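You operate a simulated robot arm through the tools that you are given. There is no shell and no other tool.

Carry out the task below with a simulated robot arm. There is one attempt and no reset: what you move stays moved.

JOB
Grip the straight pipe in the vice, brush the rust off, then put pipe and brush back.
Fine: brush only while the vice grips; leave the vice open. Set down upright: pipe brush. What is to be rubbed or washed off counts as gone when no trace of it is left.

Only the result counts: the job must be done as asked and must still hold three seconds after the hand-in. Knocking over, shifting, dropping, spilling or breaking anything else fails it.

ROBOT AND FRAMES
A 6-joint arm with a two-finger parallel gripper on a trunk, on a base that moves. Base frame: it is fixed to the floor where the robot stands at the start and does not move with it; the origin is under the middle of the robot, x ahead of it, y to its left, z up; the surface under the hand at the start is at about z = 860. Lengths are in mm, angles in rad, forces in N, time in s.
It reaches about 1066 mm from its shoulder. Its first joint turns from -2.897 to 2.897 rad. Places, roughly: bed of the pipe vice [800, -200, 900]; gauge arm [600, 300, 900]; steel box with blue tape (7x11x6 cm) [900, 0, 900]; straight pipe (30x3x3 cm) [700, -100, 900]; vice handle [800, -300, 1100]. Payload 3.91 kg.
Tool frame: the origin (TCP) lies between the finger pads and is the grasp point; the fingertips stand 30 mm ahead of it; z points along the fingers, y is the line along which they close. The gripper opens to 110 mm. The fingers are 20 mm wide and 10 mm thick; the gripper's body (48 by 112 mm) begins 55 mm behind the TCP.
Orientation is that of the tool frame in the base frame, as a unit quaternion [w, x, y, z]. With the fingers straight down and closing along the base's y, the tool's x points along the base's -x, its y along +y and its z along -z.

CONTROLS
- The arm moves only by the tool jog_arm. Its argument "targets" is a list of rows, each an object (a shift or turn left out is 0, a gripper value left out holds the last) with "turn": the turn, a rotation vector about the tool's x, y, z in rad, a list of three; "dp": the shift along the tool's x, y, z in m, a list of three; "fingers": the closure in counts, from 0 (fully open) to 255 (shut). In form: [{"turn": [wx, wy, wz], "dp": [dx, dy, dz], "fingers": fingers}, ...]. A call has 1 to 20 rows; each row shifts and turns the commanded pose from where the row before left it, along the tool's axes as they then stand. Rows are played at 5 a second. More than 50 mm and 0.15 rad between two rows, or a gripper value outside its range, and nothing of the call is played. A pose out of reach is approached as far as the arm can. The call stops where the force on the tool passes 60 N (or 10 N more than at its start, if that is more) or the arm is blocked; 0.2 s more then pass. Each finger travels about 153 mm/s and halts on what it meets, pressing with about 23 N; the grip force reading is that of the motor and also rises with nothing between the fingers. The clock runs only during rows and for 0.2 s after the last one: add rows that do not move to give the fingers time. The reply holds the time, the measured pose of the TCP, the force on the tool along the base axes, the opening and the grip force, in the units named above and with some noise, with the torque about the TCP (base axes, N m) and any sound that the robot's microphone picked up, and new pictures: "views" is both (left out), scene, wrist or none.
- Cameras (640 x 400 px; columns grow to the right, rows downward): "scene" is now at [198.1, 194.1, 1405.7]; the picture's right is [-0.55, -0.84, 0.00], its down [-0.28, 0.18, -0.94] and it looks along [0.79, -0.52, -0.33] (base axes); focal length 214 px, centre (320, 200). "wrist" rides on the gripper at [72, 17, -103] in the tool frame; the picture's right is [-0.23, 0.97, 0.00], its down [-0.76, -0.18, -0.62] and it looks along [-0.61, -0.14, 0.78] (tool axes); focal length 222 px, centre (320, 200). There is no depth. A picture from a camera that has moved, and an enlarged one, comes with that camera's place and axes in the base frame and with its lens. The place of the scene camera against the robot may be out by one fixed shift of up to 25 mm in any direction.
- base_move(legs): drives the robot by 1 to 6 legs, each [ahead, turn to the left] in mm and rad, along the robot's own axes; the way and the turn of a leg run together, so that a leg with both is an arc; at most 1500 mm and 3.142 rad a leg. The arm and the cameras ride along, it lands a little off, and it stops where it bumps. It gives what a move gives, and a new picture of the scene camera.
- pan_tilt(pan, tilt): turns the head with the scene camera to pan (to the left, within 2.094 rad either way) and tilt (down, from -0.506 to 1.204), counted from straight ahead of the robot. It gives what a move gives, and a new picture of the scene camera.
- zoom(camera, box): a new picture of the part [left, top, right, bottom] of that camera's present view, enlarged. The clock stands still meanwhile.
- job_done(): hands the job in; it is judged then, once.

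Nothing tells you exact positions but the pictures and the camera data. Unless the task says otherwise, let go and move clear before handing in.

The tools are called after "Call:" as name(argument=value, ...) on one line, values as JSON. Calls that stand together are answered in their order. jog_arm: Moves the arm, as the interface text tells. Its arguments: {"type":"object","properties":{"targets":{"type":"array","items":{"type":"object","properties":{"turn":{"type":"array","items":{"type":"number"}},"dp":{"type":"array","items":{"type":"number"}},"fingers":{"type":"number"}}}},"views":{"type":"string","enum":["both","scene","wrist","none"]}},"required":["targets"]} The other tools are called the same way: base_move (legs) drives the base; pan_tilt (pan, tilt) turns the head that bears the scene camera; zoom (camera, box) takes an enlarged picture of a part of a camera's view; job_done () hands the job in.

At the start:

```text
t: 0.0
eef_pos: [571.8, 63.0, 1450.4]
tcp_rot: [0.0, 0.0, 1.0, 0.001]
ft_force: [-0.2, -0.2, 1.3]
wrist_torque: [0.02, 0.01, -0.02]
gripper_width: 110.0
gripper_force: 0.0
robot x, y, heading: [-2.2, 2.5, 0.004]
head pan, tilt (commanded): [-0.583, 0.339]
```

scene: 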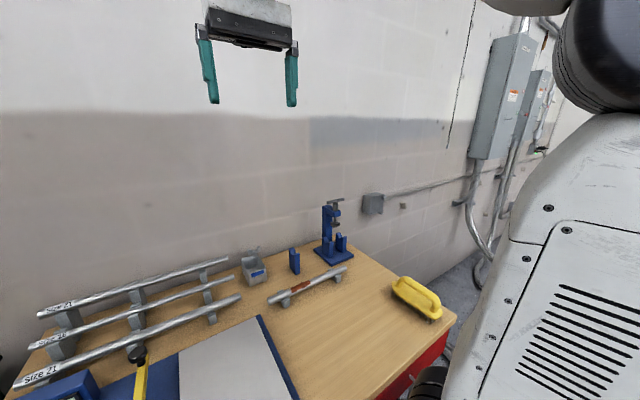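
wrist: 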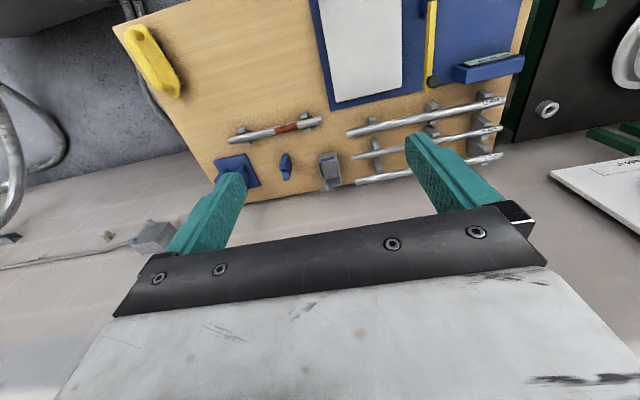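

I see a workbench with three long pipes on stands, a short rusty pipe on two supports, a small blue vice with a handle, a blue part, a steel box, and a yellow brush. I'll look closer before moving.

Call:
zoom(camera="scene", box=[230, 180, 390, 320])

Call:
zoom(camera="scene", box=[360, 240, 480, 340])

Call:
zoom(camera="wrist", box=[110, 0, 370, 200])

```text
2.86 times, centred on (310, 250) of scene
camera zoom: at [198.1, 194.1, 1405.7], right [-0.55, -0.84, 0.0], down [-0.28, 0.18, -0.94], along [0.79, -0.52, -0.33], focal length 613 px, centre (349, 57)
```

zoom: 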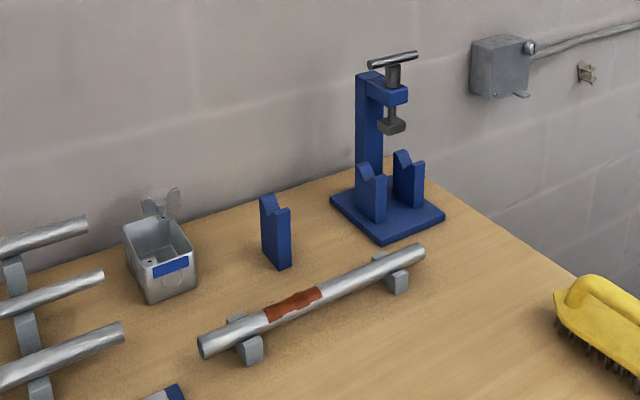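

```text
4.00 times, centred on (420, 290) of scene
camera zoom: at [198.1, 194.1, 1405.7], right [-0.55, -0.84, 0.0], down [-0.28, 0.18, -0.94], along [0.79, -0.52, -0.33], focal length 858 px, centre (-80, -160)
```

zoom: 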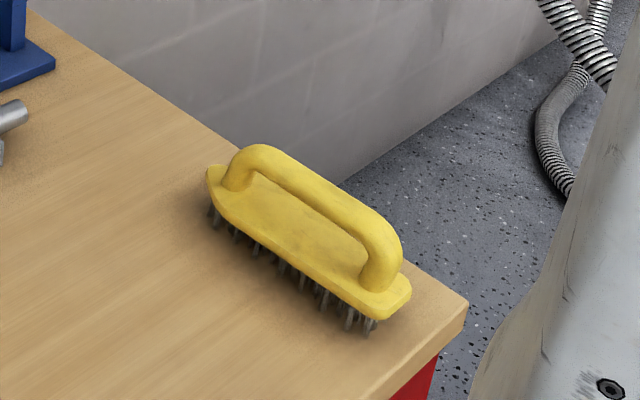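

```text
2.00 times, centred on (240, 100) of wrist
camera zoom: at [498.9, 81.1, 1554.2], right [0.23, 0.97, 0.0], down [0.76, -0.18, 0.62], along [0.61, -0.14, -0.78], focal length 444 px, centre (480, 400)
```

zoom: 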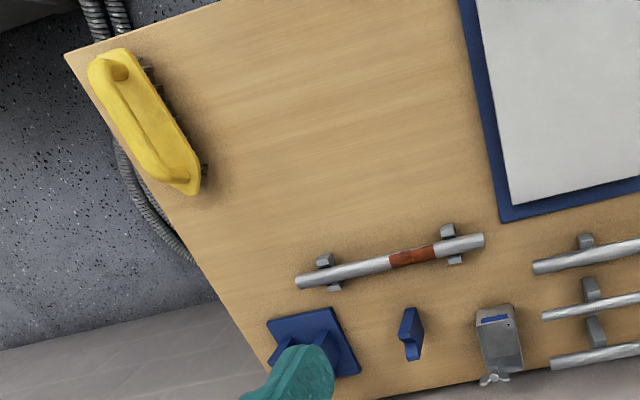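

The pipe lies along y at about x=718, from y≈-260 to 37, with rust around y≈-105 to -32. The vice (two V-posts and a screw) and the single V-stand lie in line behind it. I'll move the hand to get a better wrist view of them.

Call:
jog_arm(targets=[{"dp": [0, -0.04, 0.025]}, {"dp": [0, -0.04, 0.025]}, {"dp": [0, -0.04, 0.025]}, {"dp": [0, -0.04, 0.025]}, {"dp": [0, -0.04, 0.025]}, {"dp": [0, 0, 0]}])

```text
t: 1.4
eef_pos: [571.1, -136.1, 1326.0]
tcp_rot: [0.0, 0.0, 1.0, 0.0]
ft_force: [1.0, -0.2, 1.0]
wrist_torque: [-0.03, -0.02, 0.01]
gripper_width: 110.0
gripper_force: 0.0
robot x, y, heading: [-1.4, -3.1, 0.008]
head pan, tilt (commanded): [-0.583, 0.339]
camera scene: at [198.0, 194.1, 1405.7], right [-0.55, -0.84, 0.0], down [-0.28, 0.18, -0.94], along [0.79, -0.52, -0.33], focal length 214 px, centre (320, 200)
camera wrist: at [499.1, -119.4, 1429.1], right [0.23, 0.97, 0.0], down [0.76, -0.18, 0.62], along [0.61, -0.14, -0.78], focal length 222 px, centre (320, 200)
```

scene: 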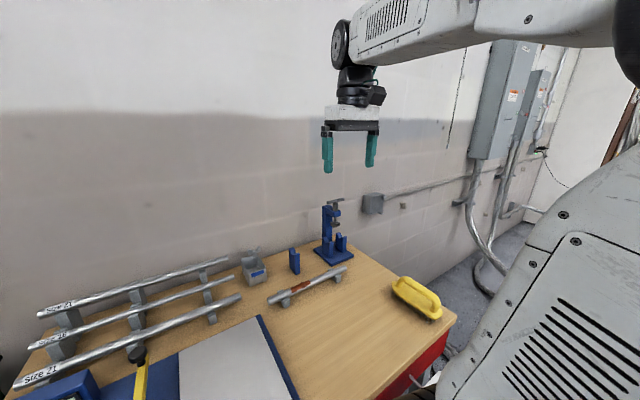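
wrist: 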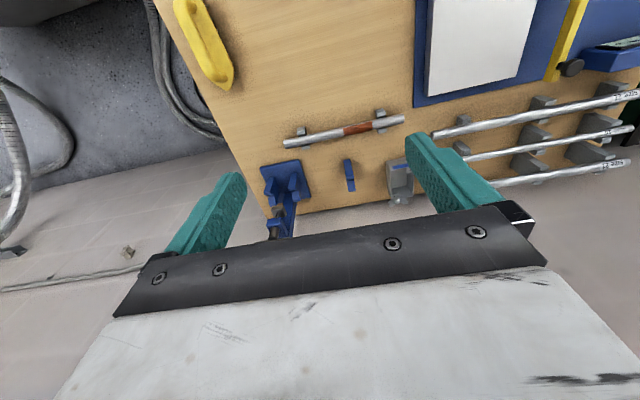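

The wrist view now shows the vice, stand, box and pipe clearly. I'll zoom in to measure them.

Call:
zoom(camera="wrist", box=[230, 90, 430, 240])

Call:
zoom(camera="scene", box=[280, 190, 370, 270])

Call:
zoom(camera="wrist", box=[150, 0, 310, 110])

```text
2.67 times, centred on (330, 165) of wrist
camera zoom: at [499.1, -119.4, 1429.1], right [0.23, 0.97, 0.0], down [0.76, -0.18, 0.62], along [0.61, -0.14, -0.78], focal length 592 px, centre (293, 293)
```

zoom: 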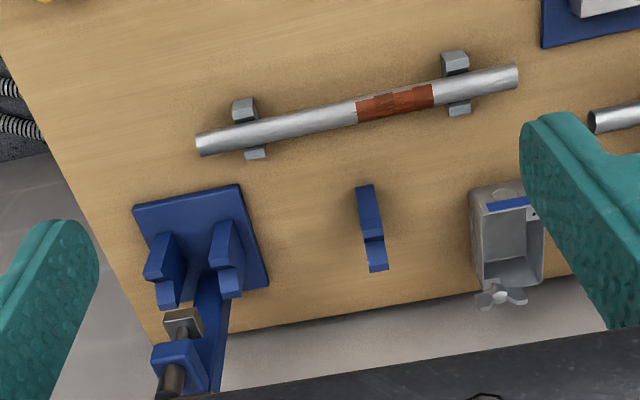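

```text
5.00 times, centred on (325, 230) of scene
camera zoom: at [198.0, 194.1, 1405.7], right [-0.55, -0.84, 0.0], down [-0.28, 0.18, -0.94], along [0.79, -0.52, -0.33], focal length 1072 px, centre (295, 50)
```

zoom: 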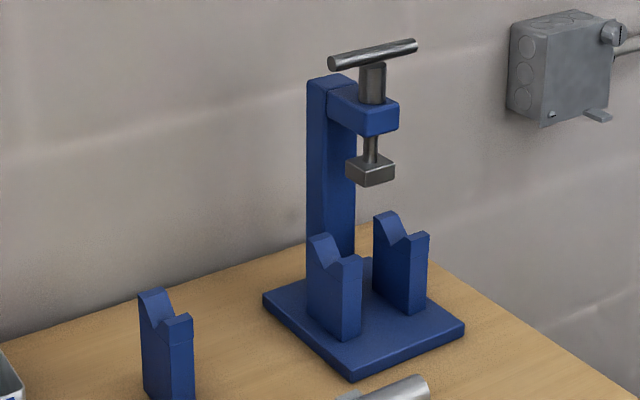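

```text
3.64 times, centred on (230, 55) of wrist
camera zoom: at [499.1, -119.4, 1429.1], right [0.23, 0.97, 0.0], down [0.76, -0.18, 0.62], along [0.61, -0.14, -0.78], focal length 808 px, centre (647, 727)
```

zoom: 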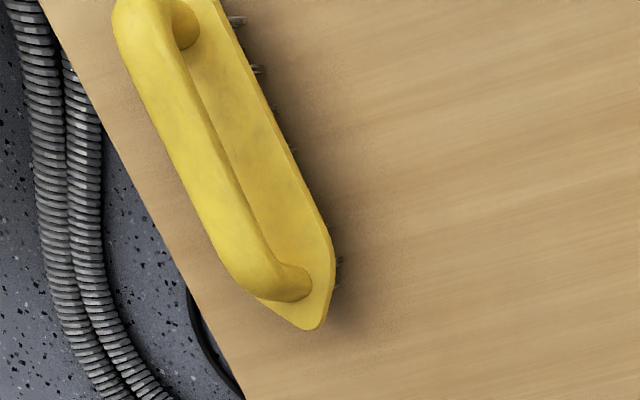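

The vice plate spans roughly x 780–920, y -364 to -243, and the stand is around y≈-90. Next I'll lower and tilt the hand for a side-on look at the vice and the V heights.

Call:
jog_arm(targets=[{"dp": [-0.004, -0.018, 0.04]}, {"dp": [-0.004, -0.018, 0.04]}, {"dp": [-0.004, -0.018, 0.04]}, {"dp": [-0.004, -0.018, 0.04]}, {"dp": [-0.004, -0.018, 0.04]}, {"dp": [-0.004, -0.018, 0.04]}, {"turn": [0, -0.14, 0]}, {"turn": [0, -0.14, 0]}, {"turn": [0, -0.14, 0]}, {"turn": [0, -0.14, 0]}, {"turn": [0, -0.14, 0]}, {"dp": [0, 0, 0]}])

```text
t: 4.0
eef_pos: [595.2, -244.0, 1085.4]
tcp_rot: [0.344, 0.0, 0.939, 0.0]
ft_force: [0.9, 0.1, -0.1]
wrist_torque: [-0.03, -0.01, -0.02]
gripper_width: 110.0
gripper_force: 0.0
robot x, y, heading: [-0.9, -0.4, 0.003]
head pan, tilt (commanded): [-0.583, 0.339]
camera scene: at [198.1, 194.0, 1405.7], right [-0.55, -0.84, 0.0], down [-0.28, 0.18, -0.94], along [0.79, -0.52, -0.33], focal length 214 px, centre (320, 200)
camera wrist: at [473.8, -226.8, 1117.8], right [0.17, 0.97, 0.15], down [0.18, -0.18, 0.97], along [0.97, -0.14, -0.21], focal length 222 px, centre (320, 200)
```

scene: 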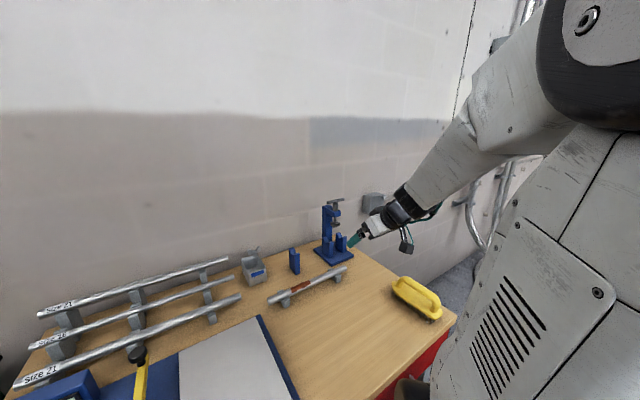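
wrist: 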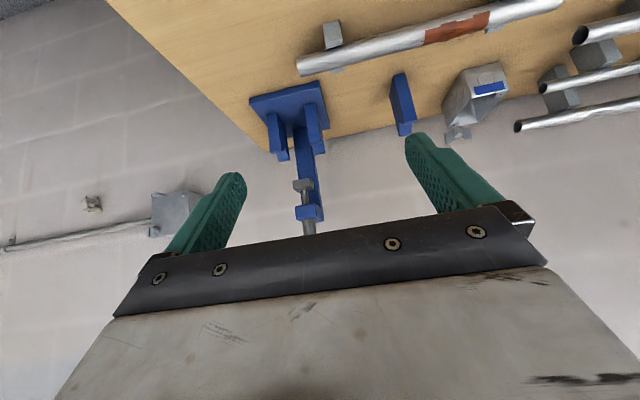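

Call:
zoom(camera="wrist", box=[230, 60, 360, 240])

Call:
zoom(camera="wrist", box=[280, 0, 520, 150])

```text
2.22 times, centred on (295, 150) of wrist
camera zoom: at [473.8, -226.8, 1117.8], right [0.17, 0.97, 0.15], down [0.18, -0.18, 0.97], along [0.97, -0.14, -0.21], focal length 494 px, centre (376, 311)
```

zoom: 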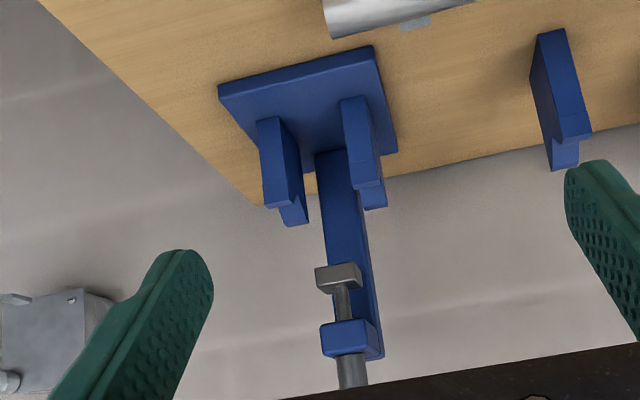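

```text
2.67 times, centred on (400, 75) of wrist
camera zoom: at [473.8, -226.8, 1117.8], right [0.17, 0.97, 0.15], down [0.18, -0.18, 0.97], along [0.97, -0.14, -0.21], focal length 592 px, centre (107, 533)
```

zoom: 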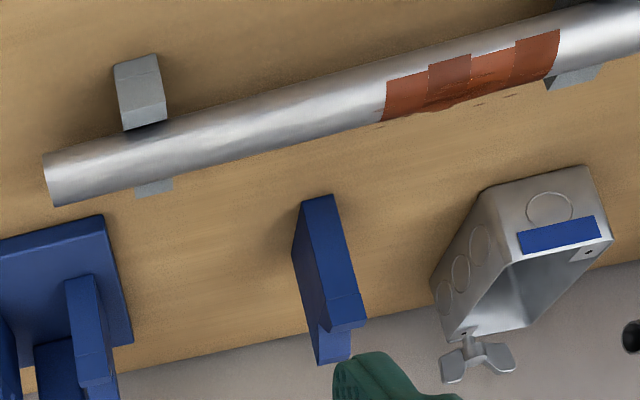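

The vice: V-posts at y≈-343 and -271, centre x≈843, horn tops z≈948, pad bottom about z≈1005, T-handle along y at z≈1112. The stand is at y≈-116 with the same height, and the pipe (Ø≈26, axis z≈887) is centred near (722, -115). Next I'll bring the fingers upright and turn the hand 90° so it closes along x over the pipe.

Call:
jog_arm(targets=[{"turn": [0, 0.14, 0]}, {"turn": [0, 0.14, 0]}, {"turn": [0, 0.14, 0]}, {"turn": [0, 0.14, 0]}, {"turn": [0, 0.14, 0]}, {"turn": [0, 0, 0.1428]}, {"turn": [0, 0, 0.1428]}, {"turn": [0, 0, 0.1428]}, {"turn": [0, 0, 0.1428]}, {"turn": [0, 0, 0.1428]}, {"turn": [0, 0, 0.1428]}, {"turn": [0, 0, 0.1428]}, {"turn": [0, 0, 0.1428]}, {"turn": [0, 0, 0.1428]}, {"turn": [0, 0, 0.1428]}, {"turn": [0, 0, 0.1428]}, {"dp": [0, 0, 0]}])

```text
t: 7.6
eef_pos: [594.9, -244.8, 1086.9]
tcp_rot: [0.0, 0.708, 0.707, 0.0]
ft_force: [0.5, 0.0, 0.4]
wrist_torque: [0.03, -0.01, 0.0]
gripper_width: 110.1
gripper_force: 0.1
robot x, y, heading: [3.2, 0.0, -0.0]
head pan, tilt (commanded): [-0.583, 0.339]
camera scene: at [198.1, 194.0, 1405.7], right [-0.55, -0.84, 0.0], down [-0.28, 0.18, -0.94], along [0.79, -0.52, -0.33], focal length 214 px, centre (320, 200)
camera wrist: at [612.3, -171.2, 1189.8], right [0.97, -0.23, 0.0], down [-0.18, -0.76, 0.62], along [-0.14, -0.61, -0.78], focal length 222 px, centre (320, 200)
```

scene: 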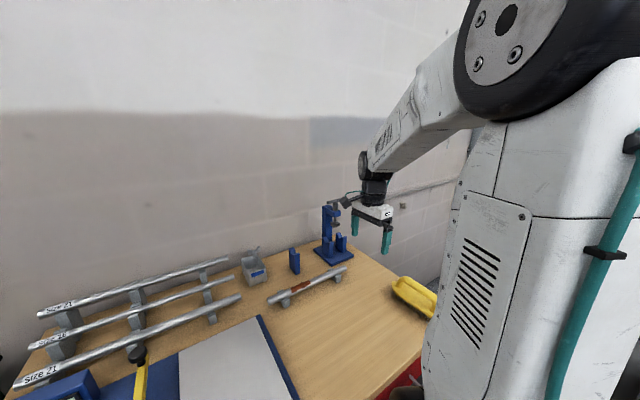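
wrist: 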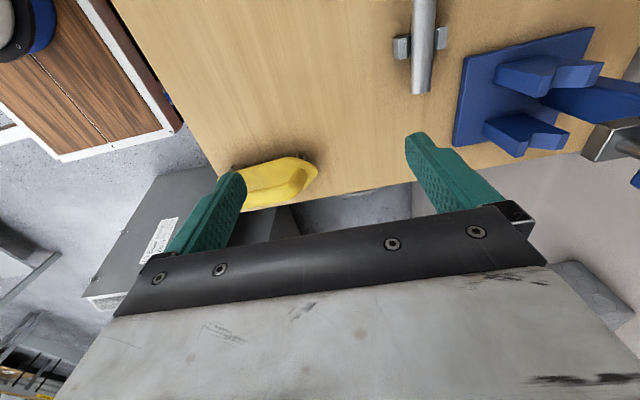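

The hand is turned and points straight down; the pipe checks at x≈721. I'll move above it and check the alignment before descending.

Call:
jog_arm(targets=[{"dp": [0.028, 0.0252, 0.0174], "fingers": 80}, {"dp": [0.028, 0.0252, 0.0174]}, {"dp": [0.028, 0.0252, 0.0174]}, {"dp": [0.028, 0.0252, 0.0174]}, {"dp": [0.028, 0.0252, 0.0174]}, {"dp": [0, 0, 0]}])

Call:
zoom(camera="wrist", box=[220, 60, 420, 220])

Call:
zoom(camera="scene", box=[230, 200, 380, 310])

```text
t: 9.0
eef_pos: [722.3, -104.8, 999.9]
tcp_rot: [0.001, 0.707, 0.707, 0.0]
ft_force: [-0.5, 0.0, -0.5]
wrist_torque: [0.0, -0.03, -0.01]
gripper_width: 75.5
gripper_force: 0.1
robot x, y, heading: [1.7, 0.2, 0.002]
head pan, tilt (commanded): [-0.583, 0.339]
camera scene: at [198.0, 194.0, 1405.7], right [-0.55, -0.84, 0.0], down [-0.28, 0.18, -0.94], along [0.79, -0.52, -0.33], focal length 214 px, centre (320, 200)
camera wrist: at [738.8, -31.7, 1102.2], right [0.97, -0.23, 0.0], down [-0.18, -0.76, 0.62], along [-0.14, -0.61, -0.78], focal length 222 px, centre (320, 200)
```

scene: 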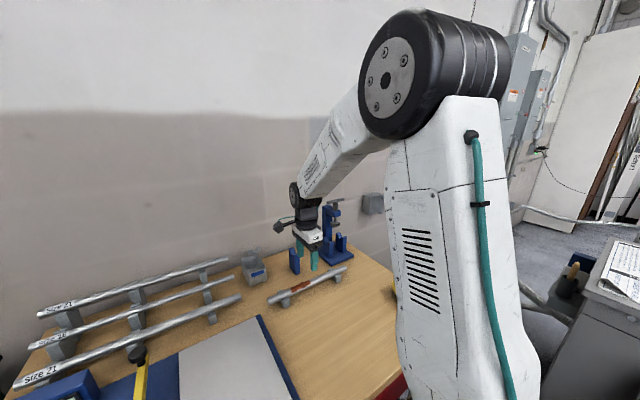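
wrist: 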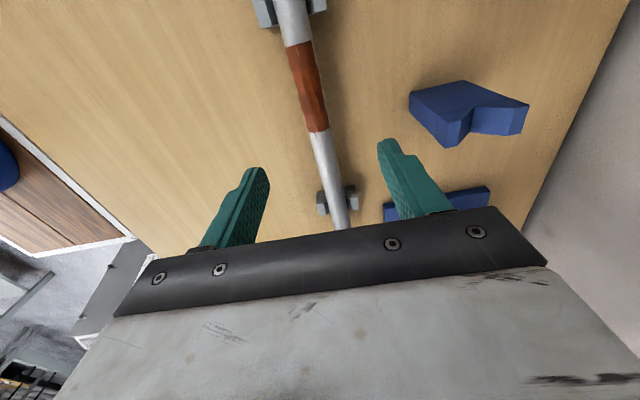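

```text
2.50 times, centred on (320, 140) of wrist
camera zoom: at [738.8, -31.7, 1102.2], right [0.97, -0.23, 0.0], down [-0.18, -0.76, 0.62], along [-0.14, -0.61, -0.78], focal length 555 px, centre (320, 350)
```

zoom: 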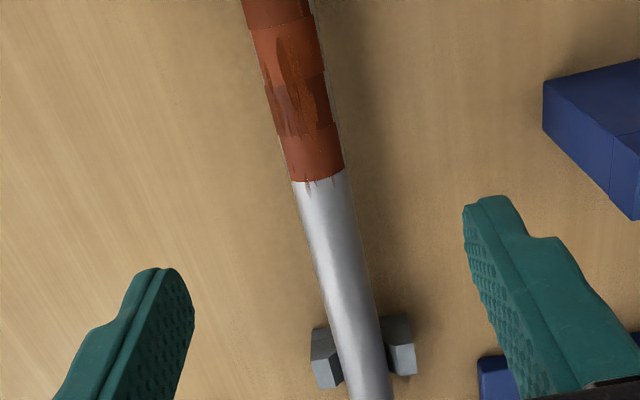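

```text
3.64 times, centred on (305, 255) of scene
camera zoom: at [198.0, 194.0, 1405.7], right [-0.55, -0.84, 0.0], down [-0.28, 0.18, -0.94], along [0.79, -0.52, -0.33], focal length 780 px, centre (374, 0)
```

zoom: 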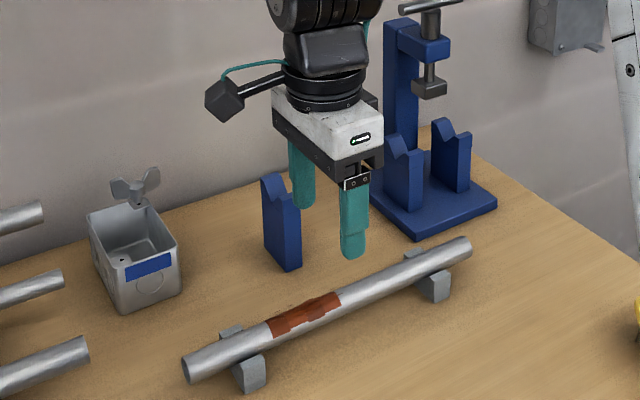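

The hand is centred over the pipe (x≈720) just at the near end of the rust. I'll lower to grasp height and close.

Call:
jog_arm(targets=[{"dp": [0, -0.002, 0.033]}, {"dp": [0, 0, 0.033]}, {"dp": [0, 0, 0.02]}, {"dp": [0, 0, 0.012]}, {"dp": [0, 0, 0]}])

Call:
zoom(camera="scene", box=[250, 230, 370, 320])

```text
t: 10.2
eef_pos: [718.3, -104.9, 899.8]
tcp_rot: [0.0, 0.707, 0.708, 0.0]
ft_force: [0.4, -0.7, -0.5]
wrist_torque: [0.0, 0.05, -0.01]
gripper_width: 75.4
gripper_force: 0.1
robot x, y, heading: [1.5, -2.2, 0.001]
head pan, tilt (commanded): [-0.583, 0.339]
camera scene: at [198.1, 194.0, 1405.7], right [-0.55, -0.84, 0.0], down [-0.28, 0.18, -0.94], along [0.79, -0.52, -0.33], focal length 214 px, centre (320, 200)
camera wrist: at [735.6, -32.1, 1003.4], right [0.97, -0.23, 0.0], down [-0.18, -0.76, 0.62], along [-0.14, -0.61, -0.78], focal length 222 px, centre (320, 200)
```

scene: 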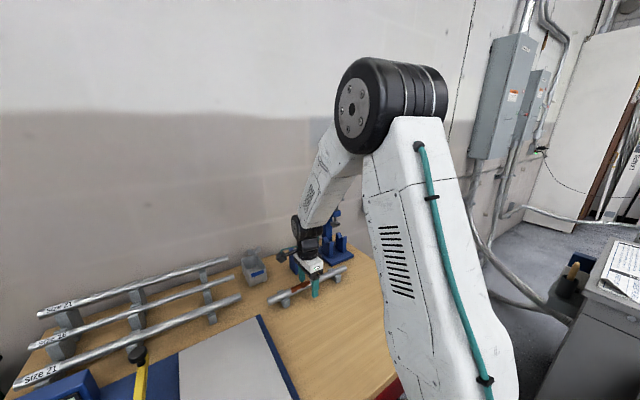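
wrist: 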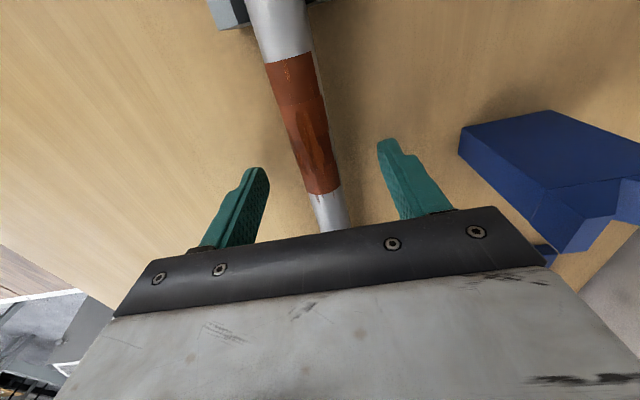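

```text
4.44 times, centred on (310, 275) of scene
camera zoom: at [198.1, 194.0, 1405.7], right [-0.55, -0.84, 0.0], down [-0.28, 0.18, -0.94], along [0.79, -0.52, -0.33], focal length 953 px, centre (364, -133)
```

zoom: 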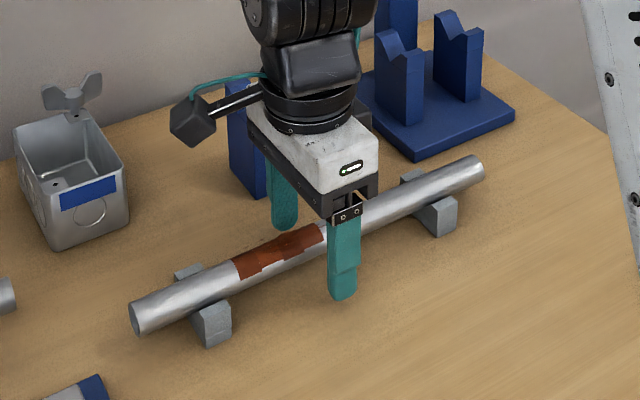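

The fingers straddle the pipe evenly. Closing the grip now.

Call:
jog_arm(targets=[{"fingers": 255}, {"fingers": 255}, {"fingers": 255}, {"fingers": 255}], views="wrist")

```text
t: 11.2
eef_pos: [719.8, -104.0, 901.4]
tcp_rot: [0.0, 0.707, 0.707, 0.001]
ft_force: [8.4, -1.0, 2.5]
wrist_torque: [0.08, -0.1, -0.07]
gripper_width: 23.0
gripper_force: 23.3
robot x, y, heading: [1.8, 1.9, 0.0]
head pan, tilt (commanded): [-0.583, 0.339]
camera wrist: at [736.0, -32.1, 1003.7], right [0.97, -0.23, 0.0], down [-0.18, -0.76, 0.62], along [-0.14, -0.61, -0.78], focal length 222 px, centre (320, 200)
```

wrist: 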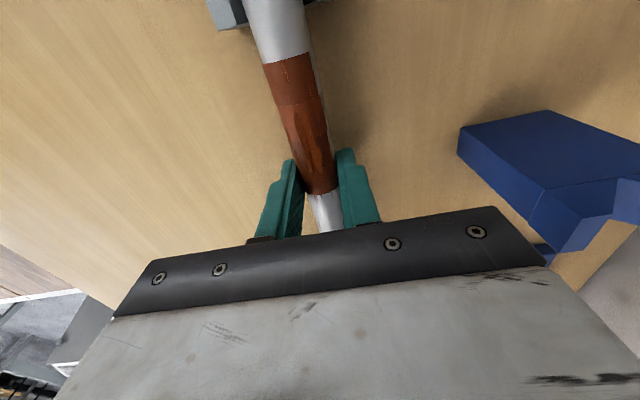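

The grip holds (23 mm) but this spot would bring the wrist close to the vice's T-handle when placing. I'll reopen, shift 14 mm along the pipe and grip again, then lift slightly.

Call:
jog_arm(targets=[{"fingers": 100}, {"fingers": 100}, {"dp": [0.014, 0, 0]}, {"dp": [0, 0, 0]}, {"fingers": 255}, {"fingers": 255}, {"fingers": 255}, {"fingers": 255}, {"dp": [0, 0, -0.01]}, {"dp": [0, 0, -0.02]}, {"dp": [0, 0, 0]}])

Call:
zoom(camera="scene", box=[250, 230, 370, 320])

```text
t: 13.6
eef_pos: [719.5, -89.8, 930.4]
tcp_rot: [0.001, 0.707, 0.707, 0.0]
ft_force: [-0.1, -0.3, -2.2]
wrist_torque: [0.01, -0.01, 0.03]
gripper_width: 23.0
gripper_force: 23.3
robot x, y, heading: [-0.6, -1.4, -0.004]
head pan, tilt (commanded): [-0.583, 0.339]
camera scene: at [198.1, 194.0, 1405.7], right [-0.55, -0.84, 0.0], down [-0.28, 0.18, -0.94], along [0.79, -0.52, -0.33], focal length 214 px, centre (320, 200)
camera wrist: at [736.2, -17.8, 1033.5], right [0.97, -0.23, 0.0], down [-0.18, -0.76, 0.62], along [-0.14, -0.61, -0.78], focal length 222 px, centre (320, 200)
```

scene: 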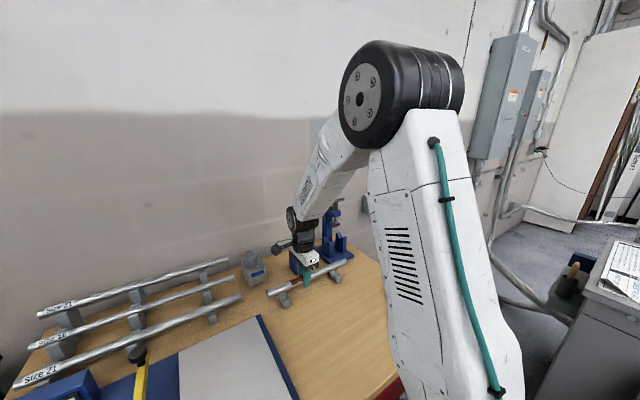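
wrist: 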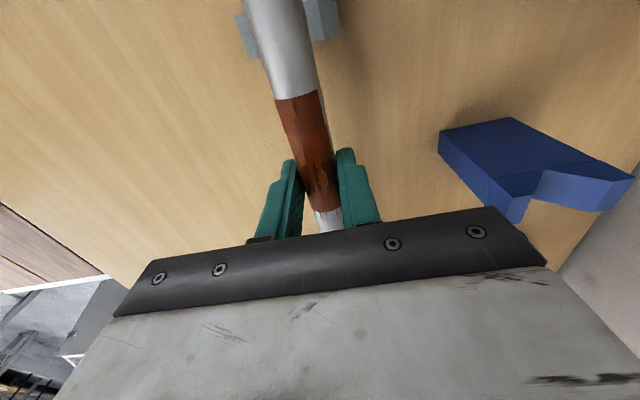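

```text
4.44 times, centred on (310, 275) of scene
camera zoom: at [198.1, 194.0, 1405.7], right [-0.55, -0.84, 0.0], down [-0.28, 0.18, -0.94], along [0.79, -0.52, -0.33], focal length 953 px, centre (364, -133)
```

zoom: 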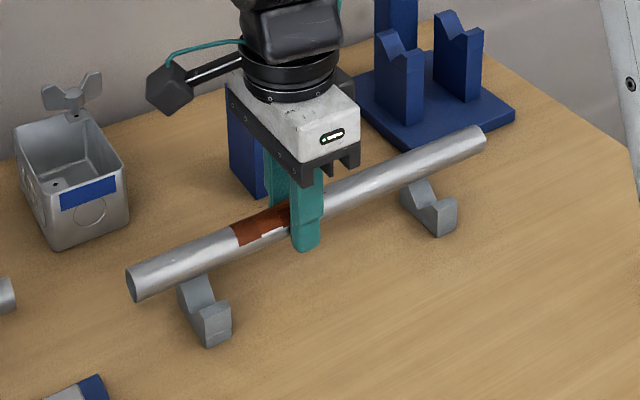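

The pipe is lifted level and its supports have V notches. Before moving it over, I'll zoom on the stand and vice to locate the V centres precisely.

Call:
zoom(camera="wrist", box=[420, 90, 640, 230])

Call:
zoom(camera="scene", box=[312, 192, 362, 270])

```text
2.86 times, centred on (530, 160) of wrist
camera zoom: at [736.2, -17.8, 1033.5], right [0.97, -0.23, 0.0], down [-0.18, -0.76, 0.62], along [-0.14, -0.61, -0.78], focal length 635 px, centre (-280, 314)
```

zoom: 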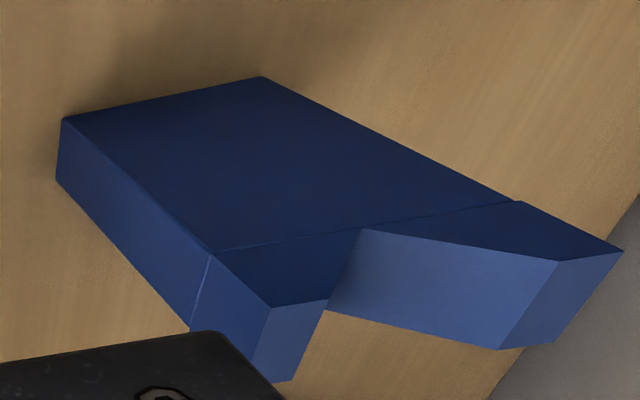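

```text
5.13 times, centred on (337, 231) of scene
camera zoom: at [198.1, 194.0, 1405.7], right [-0.55, -0.84, 0.0], down [-0.28, 0.18, -0.94], along [0.79, -0.52, -0.33], focal length 1100 px, centre (233, 41)
```

zoom: 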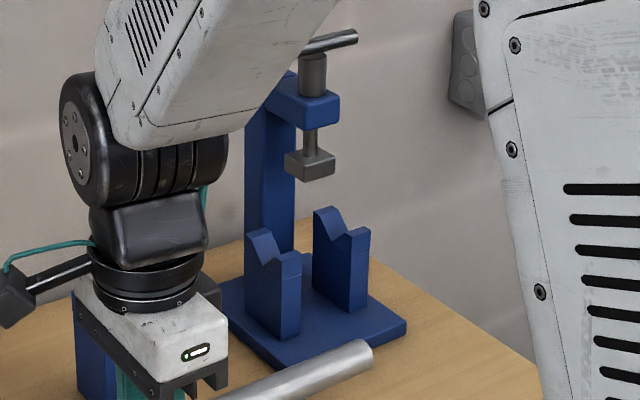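

The V bottoms sit at x≈840, z≈930 (horns at 946), so the pipe axis should end near x=840, z≈947. I'll raise, shift 115 mm toward -y, and stop in front of the vice to check clearance.

Call:
jog_arm(targets=[{"dp": [0, 0, -0.03]}, {"dp": [0, 0, -0.03]}, {"dp": [-0.03, 0, 0]}, {"dp": [-0.03, 0, 0]}, {"dp": [-0.03, 0, 0]}, {"dp": [-0.025, 0, 0]}, {"dp": [0, 0, 0]}, {"dp": [0, 0, 0]}])

Call:
zoom(camera="scene", box=[250, 180, 380, 290])

Call:
zoom(camera="wrist", box=[200, 0, 640, 280])

```text
t: 15.4
eef_pos: [720.0, -206.1, 990.9]
tcp_rot: [-0.001, 0.707, 0.707, 0.001]
ft_force: [0.8, -0.4, -1.9]
wrist_torque: [0.07, 0.01, -0.02]
gripper_width: 23.1
gripper_force: 23.4
robot x, y, heading: [1.9, 0.4, -0.0]
head pan, tilt (commanded): [-0.583, 0.339]
camera scene: at [198.1, 194.0, 1405.7], right [-0.55, -0.84, 0.0], down [-0.28, 0.18, -0.94], along [0.79, -0.52, -0.33], focal length 214 px, centre (320, 200)
camera wrist: at [737.0, -133.6, 1093.8], right [0.97, -0.23, 0.0], down [-0.18, -0.76, 0.62], along [-0.14, -0.61, -0.78], focal length 222 px, centre (320, 200)
```

scene: 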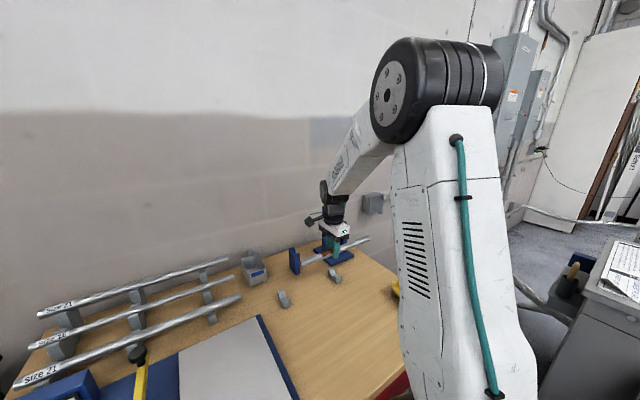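
wrist: 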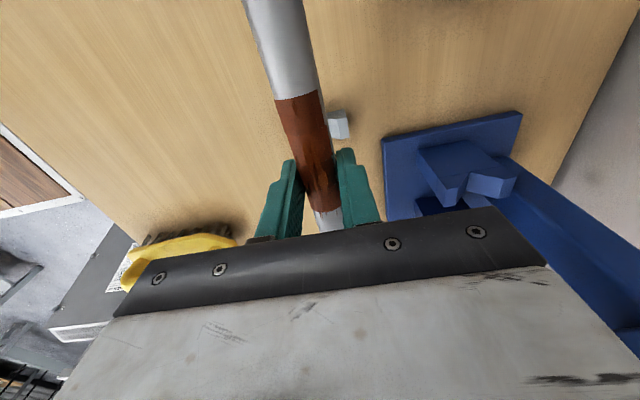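

```text
3.64 times, centred on (315, 235) of scene
camera zoom: at [198.1, 194.0, 1405.7], right [-0.55, -0.84, 0.0], down [-0.28, 0.18, -0.94], along [0.79, -0.52, -0.33], focal length 780 px, centre (338, 73)
```

zoom: 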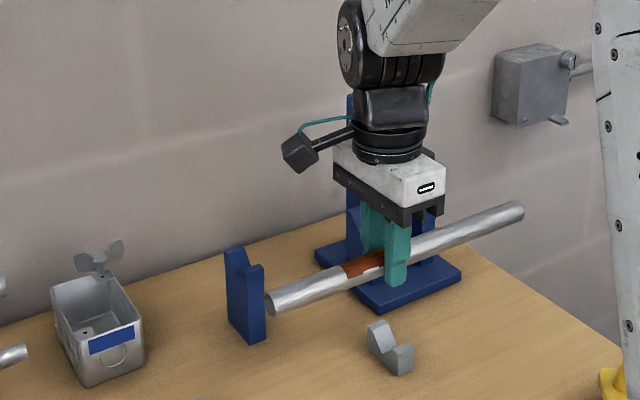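

```text
1.43 times, centred on (420, 140) of wrist
camera zoom: at [737.0, -133.6, 1093.8], right [0.97, -0.23, 0.0], down [-0.18, -0.76, 0.62], along [-0.14, -0.61, -0.78], focal length 317 px, centre (177, 286)
```

zoom: 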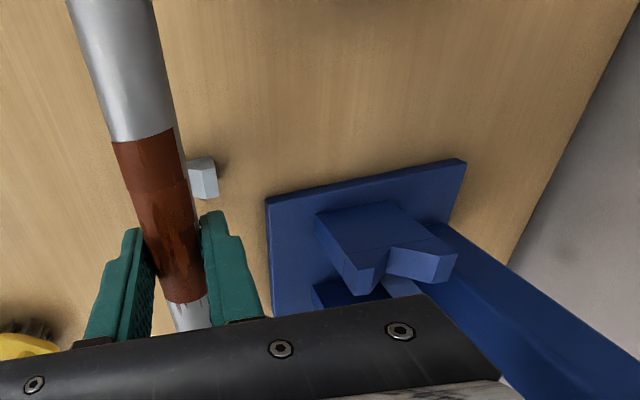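

Call:
zoom(camera="wrist", box=[375, 100, 545, 210])

```text
3.64 times, centred on (460, 155) of wrist
camera zoom: at [737.0, -133.6, 1093.8], right [0.97, -0.23, 0.0], down [-0.18, -0.76, 0.62], along [-0.14, -0.61, -0.78], focal length 808 px, centre (-189, 364)
```

zoom: 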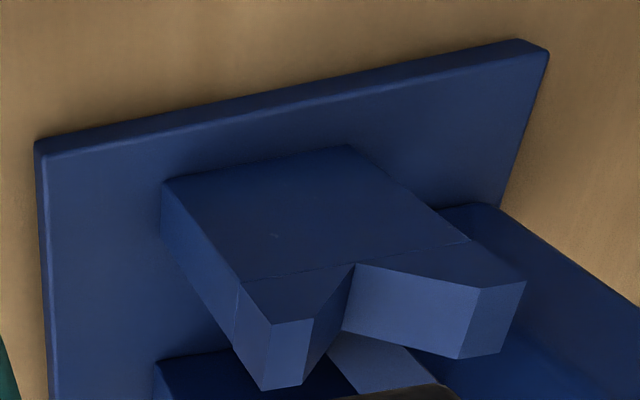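

The vice V is at x≈839.7 with its near face at y≈-262, matching the stand. I'll move the pipe straight in (+x) between pad and V horns, then check before lowering.

Call:
jog_arm(targets=[{"dp": [0, 0, 0.003]}, {"dp": [0, 0.02, 0]}, {"dp": [0, 0.02, 0]}, {"dp": [0, 0.02, 0]}, {"dp": [0, 0.02, 0]}, {"dp": [0, 0.02, 0]}, {"dp": [0, 0.02, 0]}, {"dp": [0, 0, 0]}, {"dp": [0, 0, 0]}])

Call:
zoom(camera="scene", box=[270, 180, 380, 280])

Call:
zoom(camera="wrist", box=[200, 0, 460, 250])

```text
t: 17.4
eef_pos: [839.5, -204.9, 988.3]
tcp_rot: [0.0, 0.707, 0.707, 0.0]
ft_force: [0.3, -0.6, -2.2]
wrist_torque: [0.02, 0.02, 0.0]
gripper_width: 23.2
gripper_force: 22.8
robot x, y, heading: [0.9, -2.0, 0.005]
head pan, tilt (commanded): [-0.583, 0.339]
camera scene: at [198.2, 194.0, 1405.7], right [-0.55, -0.84, 0.0], down [-0.28, 0.18, -0.94], along [0.79, -0.52, -0.33], focal length 214 px, centre (320, 200)
camera wrist: at [856.2, -131.9, 1090.5], right [0.97, -0.23, 0.0], down [-0.18, -0.76, 0.62], along [-0.14, -0.61, -0.78], focal length 222 px, centre (320, 200)
```

scene: 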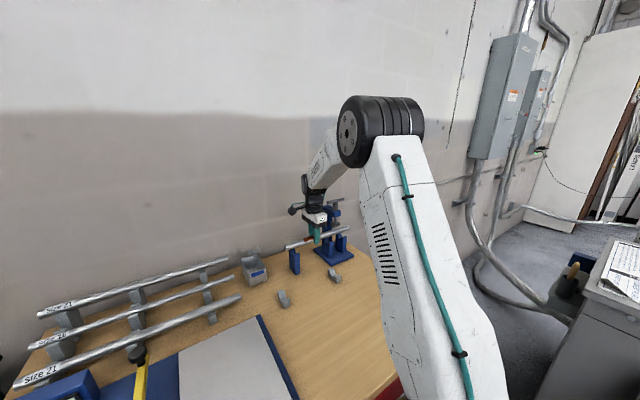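
wrist: 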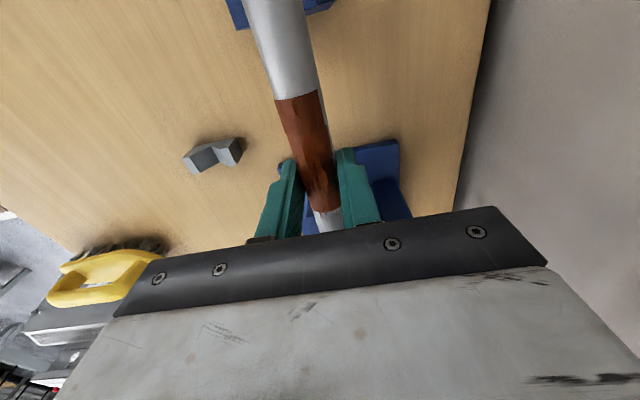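

```text
4.00 times, centred on (325, 230) of scene
camera zoom: at [198.2, 194.0, 1405.7], right [-0.55, -0.84, 0.0], down [-0.28, 0.18, -0.94], along [0.79, -0.52, -0.33], focal length 858 px, centre (300, 80)
```

zoom: 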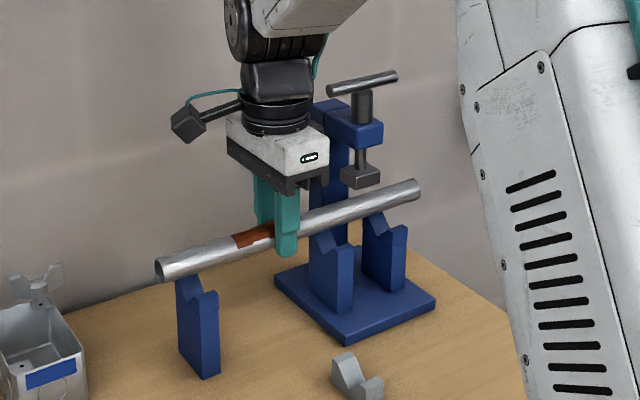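

```text
1.60 times, centred on (330, 125) of wrist
camera zoom: at [856.2, -131.9, 1090.5], right [0.97, -0.23, 0.0], down [-0.18, -0.76, 0.62], along [-0.14, -0.61, -0.78], focal length 355 px, centre (304, 320)
```

zoom: 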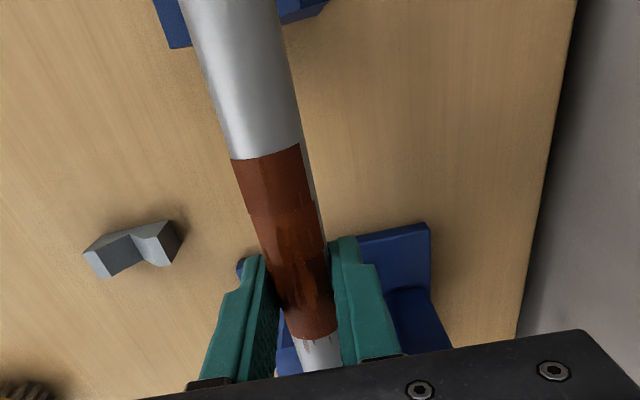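

The pipe is above the V's and clear of the pad. I'll lower it toward the seats and watch the force.

Call:
jog_arm(targets=[{"dp": [0, 0, 0.01]}, {"dp": [0, 0, 0.008]}, {"dp": [0, 0, 0.004]}, {"dp": [0, 0, 0]}], views="none")

Call:
jog_arm(targets=[{"dp": [0, 0, 0.002]}, {"dp": [0, 0, 0]}], views="none")

Call:
jog_arm(targets=[{"dp": [0, 0, 0.001]}, {"dp": [0, 0, 0]}], views="scene")

Call:
zoom(camera="scene", box=[270, 180, 380, 280])

```text
t: 18.4
eef_pos: [838.8, -205.9, 966.0]
tcp_rot: [0.0, 0.708, 0.707, 0.0]
ft_force: [0.0, -0.6, -2.5]
wrist_torque: [0.04, 0.01, -0.02]
gripper_width: 23.1
gripper_force: 23.0
robot x, y, heading: [-0.4, 2.4, -0.0]
head pan, tilt (commanded): [-0.583, 0.339]
```

```text
t: 19.0
eef_pos: [837.6, -205.8, 964.4]
tcp_rot: [0.0, 0.707, 0.707, 0.0]
ft_force: [-0.1, -0.3, -1.5]
wrist_torque: [0.01, -0.01, 0.0]
gripper_width: 23.0
gripper_force: 22.9
robot x, y, heading: [6.0, 5.0, -0.001]
head pan, tilt (commanded): [-0.583, 0.339]
```

```text
t: 19.6
eef_pos: [839.0, -205.1, 961.8]
tcp_rot: [0.0, 0.707, 0.707, 0.0]
ft_force: [0.4, -0.3, -1.8]
wrist_torque: [0.04, -0.02, 0.02]
gripper_width: 23.1
gripper_force: 23.6
robot x, y, heading: [-0.1, -3.6, -0.003]
head pan, tilt (commanded): [-0.583, 0.339]
camera scene: at [198.2, 194.0, 1405.7], right [-0.55, -0.84, 0.0], down [-0.28, 0.18, -0.94], along [0.79, -0.52, -0.33], focal length 214 px, centre (320, 200)
```

scene: 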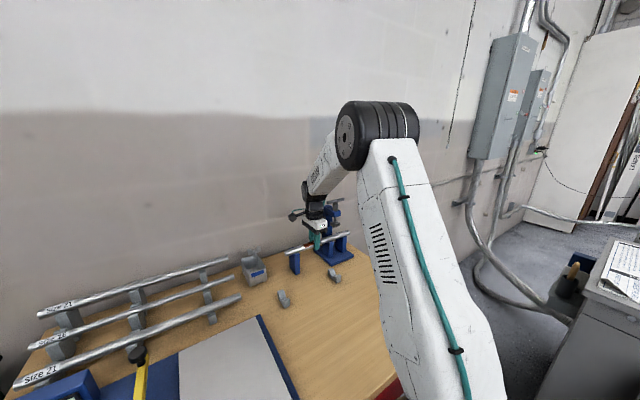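

```text
4.00 times, centred on (325, 230) of scene
camera zoom: at [198.2, 194.0, 1405.7], right [-0.55, -0.84, 0.0], down [-0.28, 0.18, -0.94], along [0.79, -0.52, -0.33], focal length 858 px, centre (300, 80)
```

zoom: 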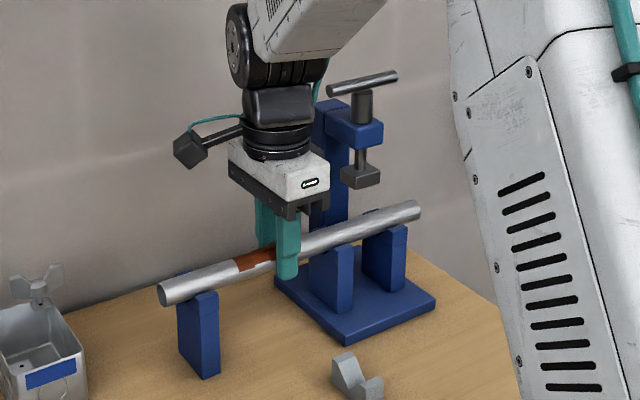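

The pipe is almost seated with no contact yet. I'll continue in 1 mm steps.

Call:
jog_arm(targets=[{"dp": [0, 0, 0.0015]}, {"dp": [0, 0, 0]}], views="none")

Call:
jog_arm(targets=[{"dp": [0, 0, 0.0015]}, {"dp": [0, 0, 0]}], views="none")

Call:
jog_arm(targets=[{"dp": [0, 0, 0.001]}, {"dp": [0, 0, 0]}], views="wrist")

Call:
zoom(camera="scene", box=[290, 200, 360, 270])

```text
t: 20.2
eef_pos: [838.5, -205.1, 960.1]
tcp_rot: [0.0, 0.707, 0.707, -0.001]
ft_force: [2.2, -0.7, 1.0]
wrist_torque: [0.28, 0.01, -0.09]
gripper_width: 22.9
gripper_force: 23.4
robot x, y, heading: [1.3, -0.1, -0.0]
head pan, tilt (commanded): [-0.583, 0.339]
```

```text
t: 20.8
eef_pos: [839.4, -204.3, 960.5]
tcp_rot: [0.001, 0.707, 0.707, 0.001]
ft_force: [4.2, 0.4, 11.8]
wrist_torque: [-0.2, -0.03, -0.06]
gripper_width: 22.8
gripper_force: 22.7
robot x, y, heading: [-1.8, 0.7, 0.001]
head pan, tilt (commanded): [-0.583, 0.339]
```

```text
t: 21.4
eef_pos: [839.5, -204.1, 959.2]
tcp_rot: [0.0, 0.707, 0.707, 0.001]
ft_force: [8.3, 0.5, 18.7]
wrist_torque: [-0.02, -0.16, 0.0]
gripper_width: 23.2
gripper_force: 22.7
robot x, y, heading: [-0.1, 3.4, 0.0]
head pan, tilt (commanded): [-0.583, 0.339]
camera wrist: at [856.1, -132.4, 1063.0], right [0.97, -0.23, 0.0], down [-0.18, -0.76, 0.62], along [-0.14, -0.61, -0.78], focal length 222 px, centre (320, 200)
```

wrist: 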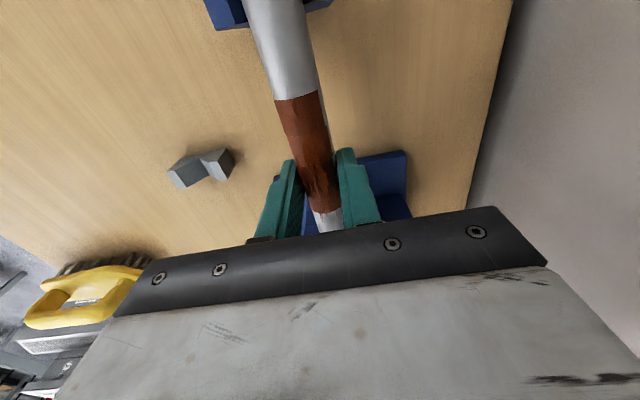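

```text
5.71 times, centred on (325, 235) of scene
camera zoom: at [197.7, 194.2, 1405.7], right [-0.55, -0.84, 0.0], down [-0.28, 0.18, -0.94], along [0.79, -0.52, -0.33], focal length 1226 px, centre (291, 0)
```

zoom: 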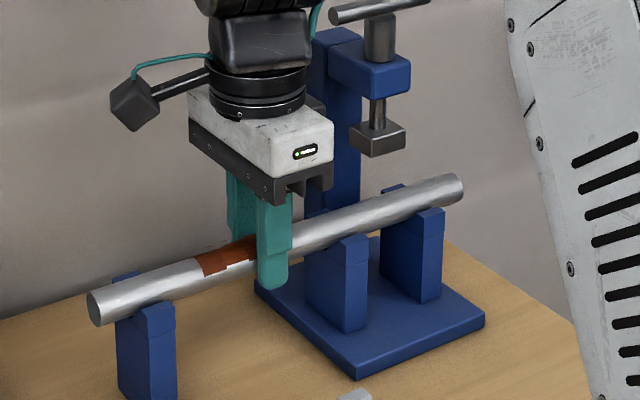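

The pipe is seated (contact force rising at TCP z≈960). I'll ease off the pressure, release, and rise clear.

Call:
jog_arm(targets=[{"dp": [0, 0.0007, -0.002]}, {"dp": [0, 0, 0]}, {"fingers": 200}, {"fingers": 160}, {"fingers": 130}, {"fingers": 130}, {"dp": [0, 0, 0]}])

Call:
zoom(camera="scene", box=[290, 200, 360, 270])

```text
t: 23.0
eef_pos: [839.8, -204.6, 959.9]
tcp_rot: [0.0, 0.707, 0.707, 0.0]
ft_force: [0.9, -0.8, -0.4]
wrist_torque: [-0.03, -0.01, 0.03]
gripper_width: 53.9
gripper_force: 0.0
robot x, y, heading: [-0.5, 0.6, -0.002]
head pan, tilt (commanded): [-0.583, 0.339]
camera scene: at [198.1, 194.0, 1405.7], right [-0.55, -0.84, 0.0], down [-0.28, 0.18, -0.94], along [0.79, -0.52, -0.33], focal length 214 px, centre (320, 200)
camera wrist: at [857.3, -132.4, 1064.0], right [0.97, -0.23, 0.0], down [-0.18, -0.76, 0.62], along [-0.14, -0.61, -0.78], focal length 222 px, centre (320, 200)
```

scene: 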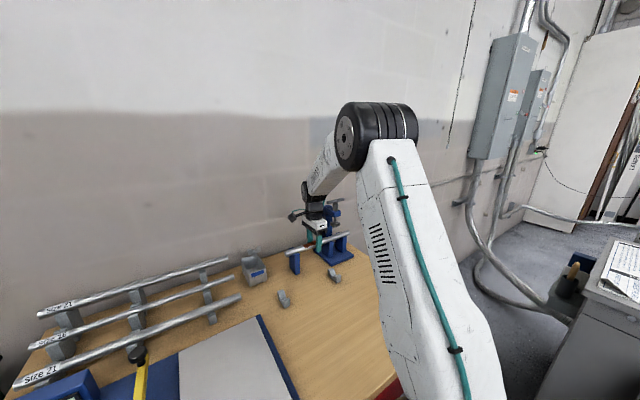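
wrist: 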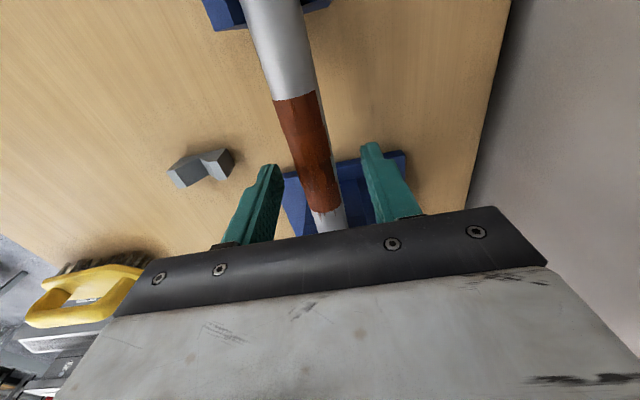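

```text
5.71 times, centred on (325, 235) of scene
camera zoom: at [198.1, 194.0, 1405.7], right [-0.55, -0.84, 0.0], down [-0.28, 0.18, -0.94], along [0.79, -0.52, -0.33], focal length 1226 px, centre (291, 0)
```

zoom: 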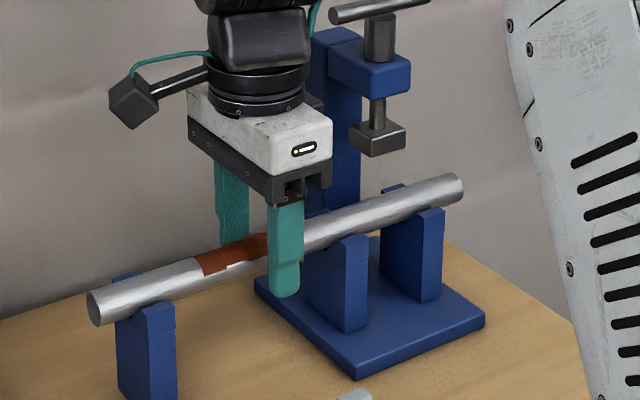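

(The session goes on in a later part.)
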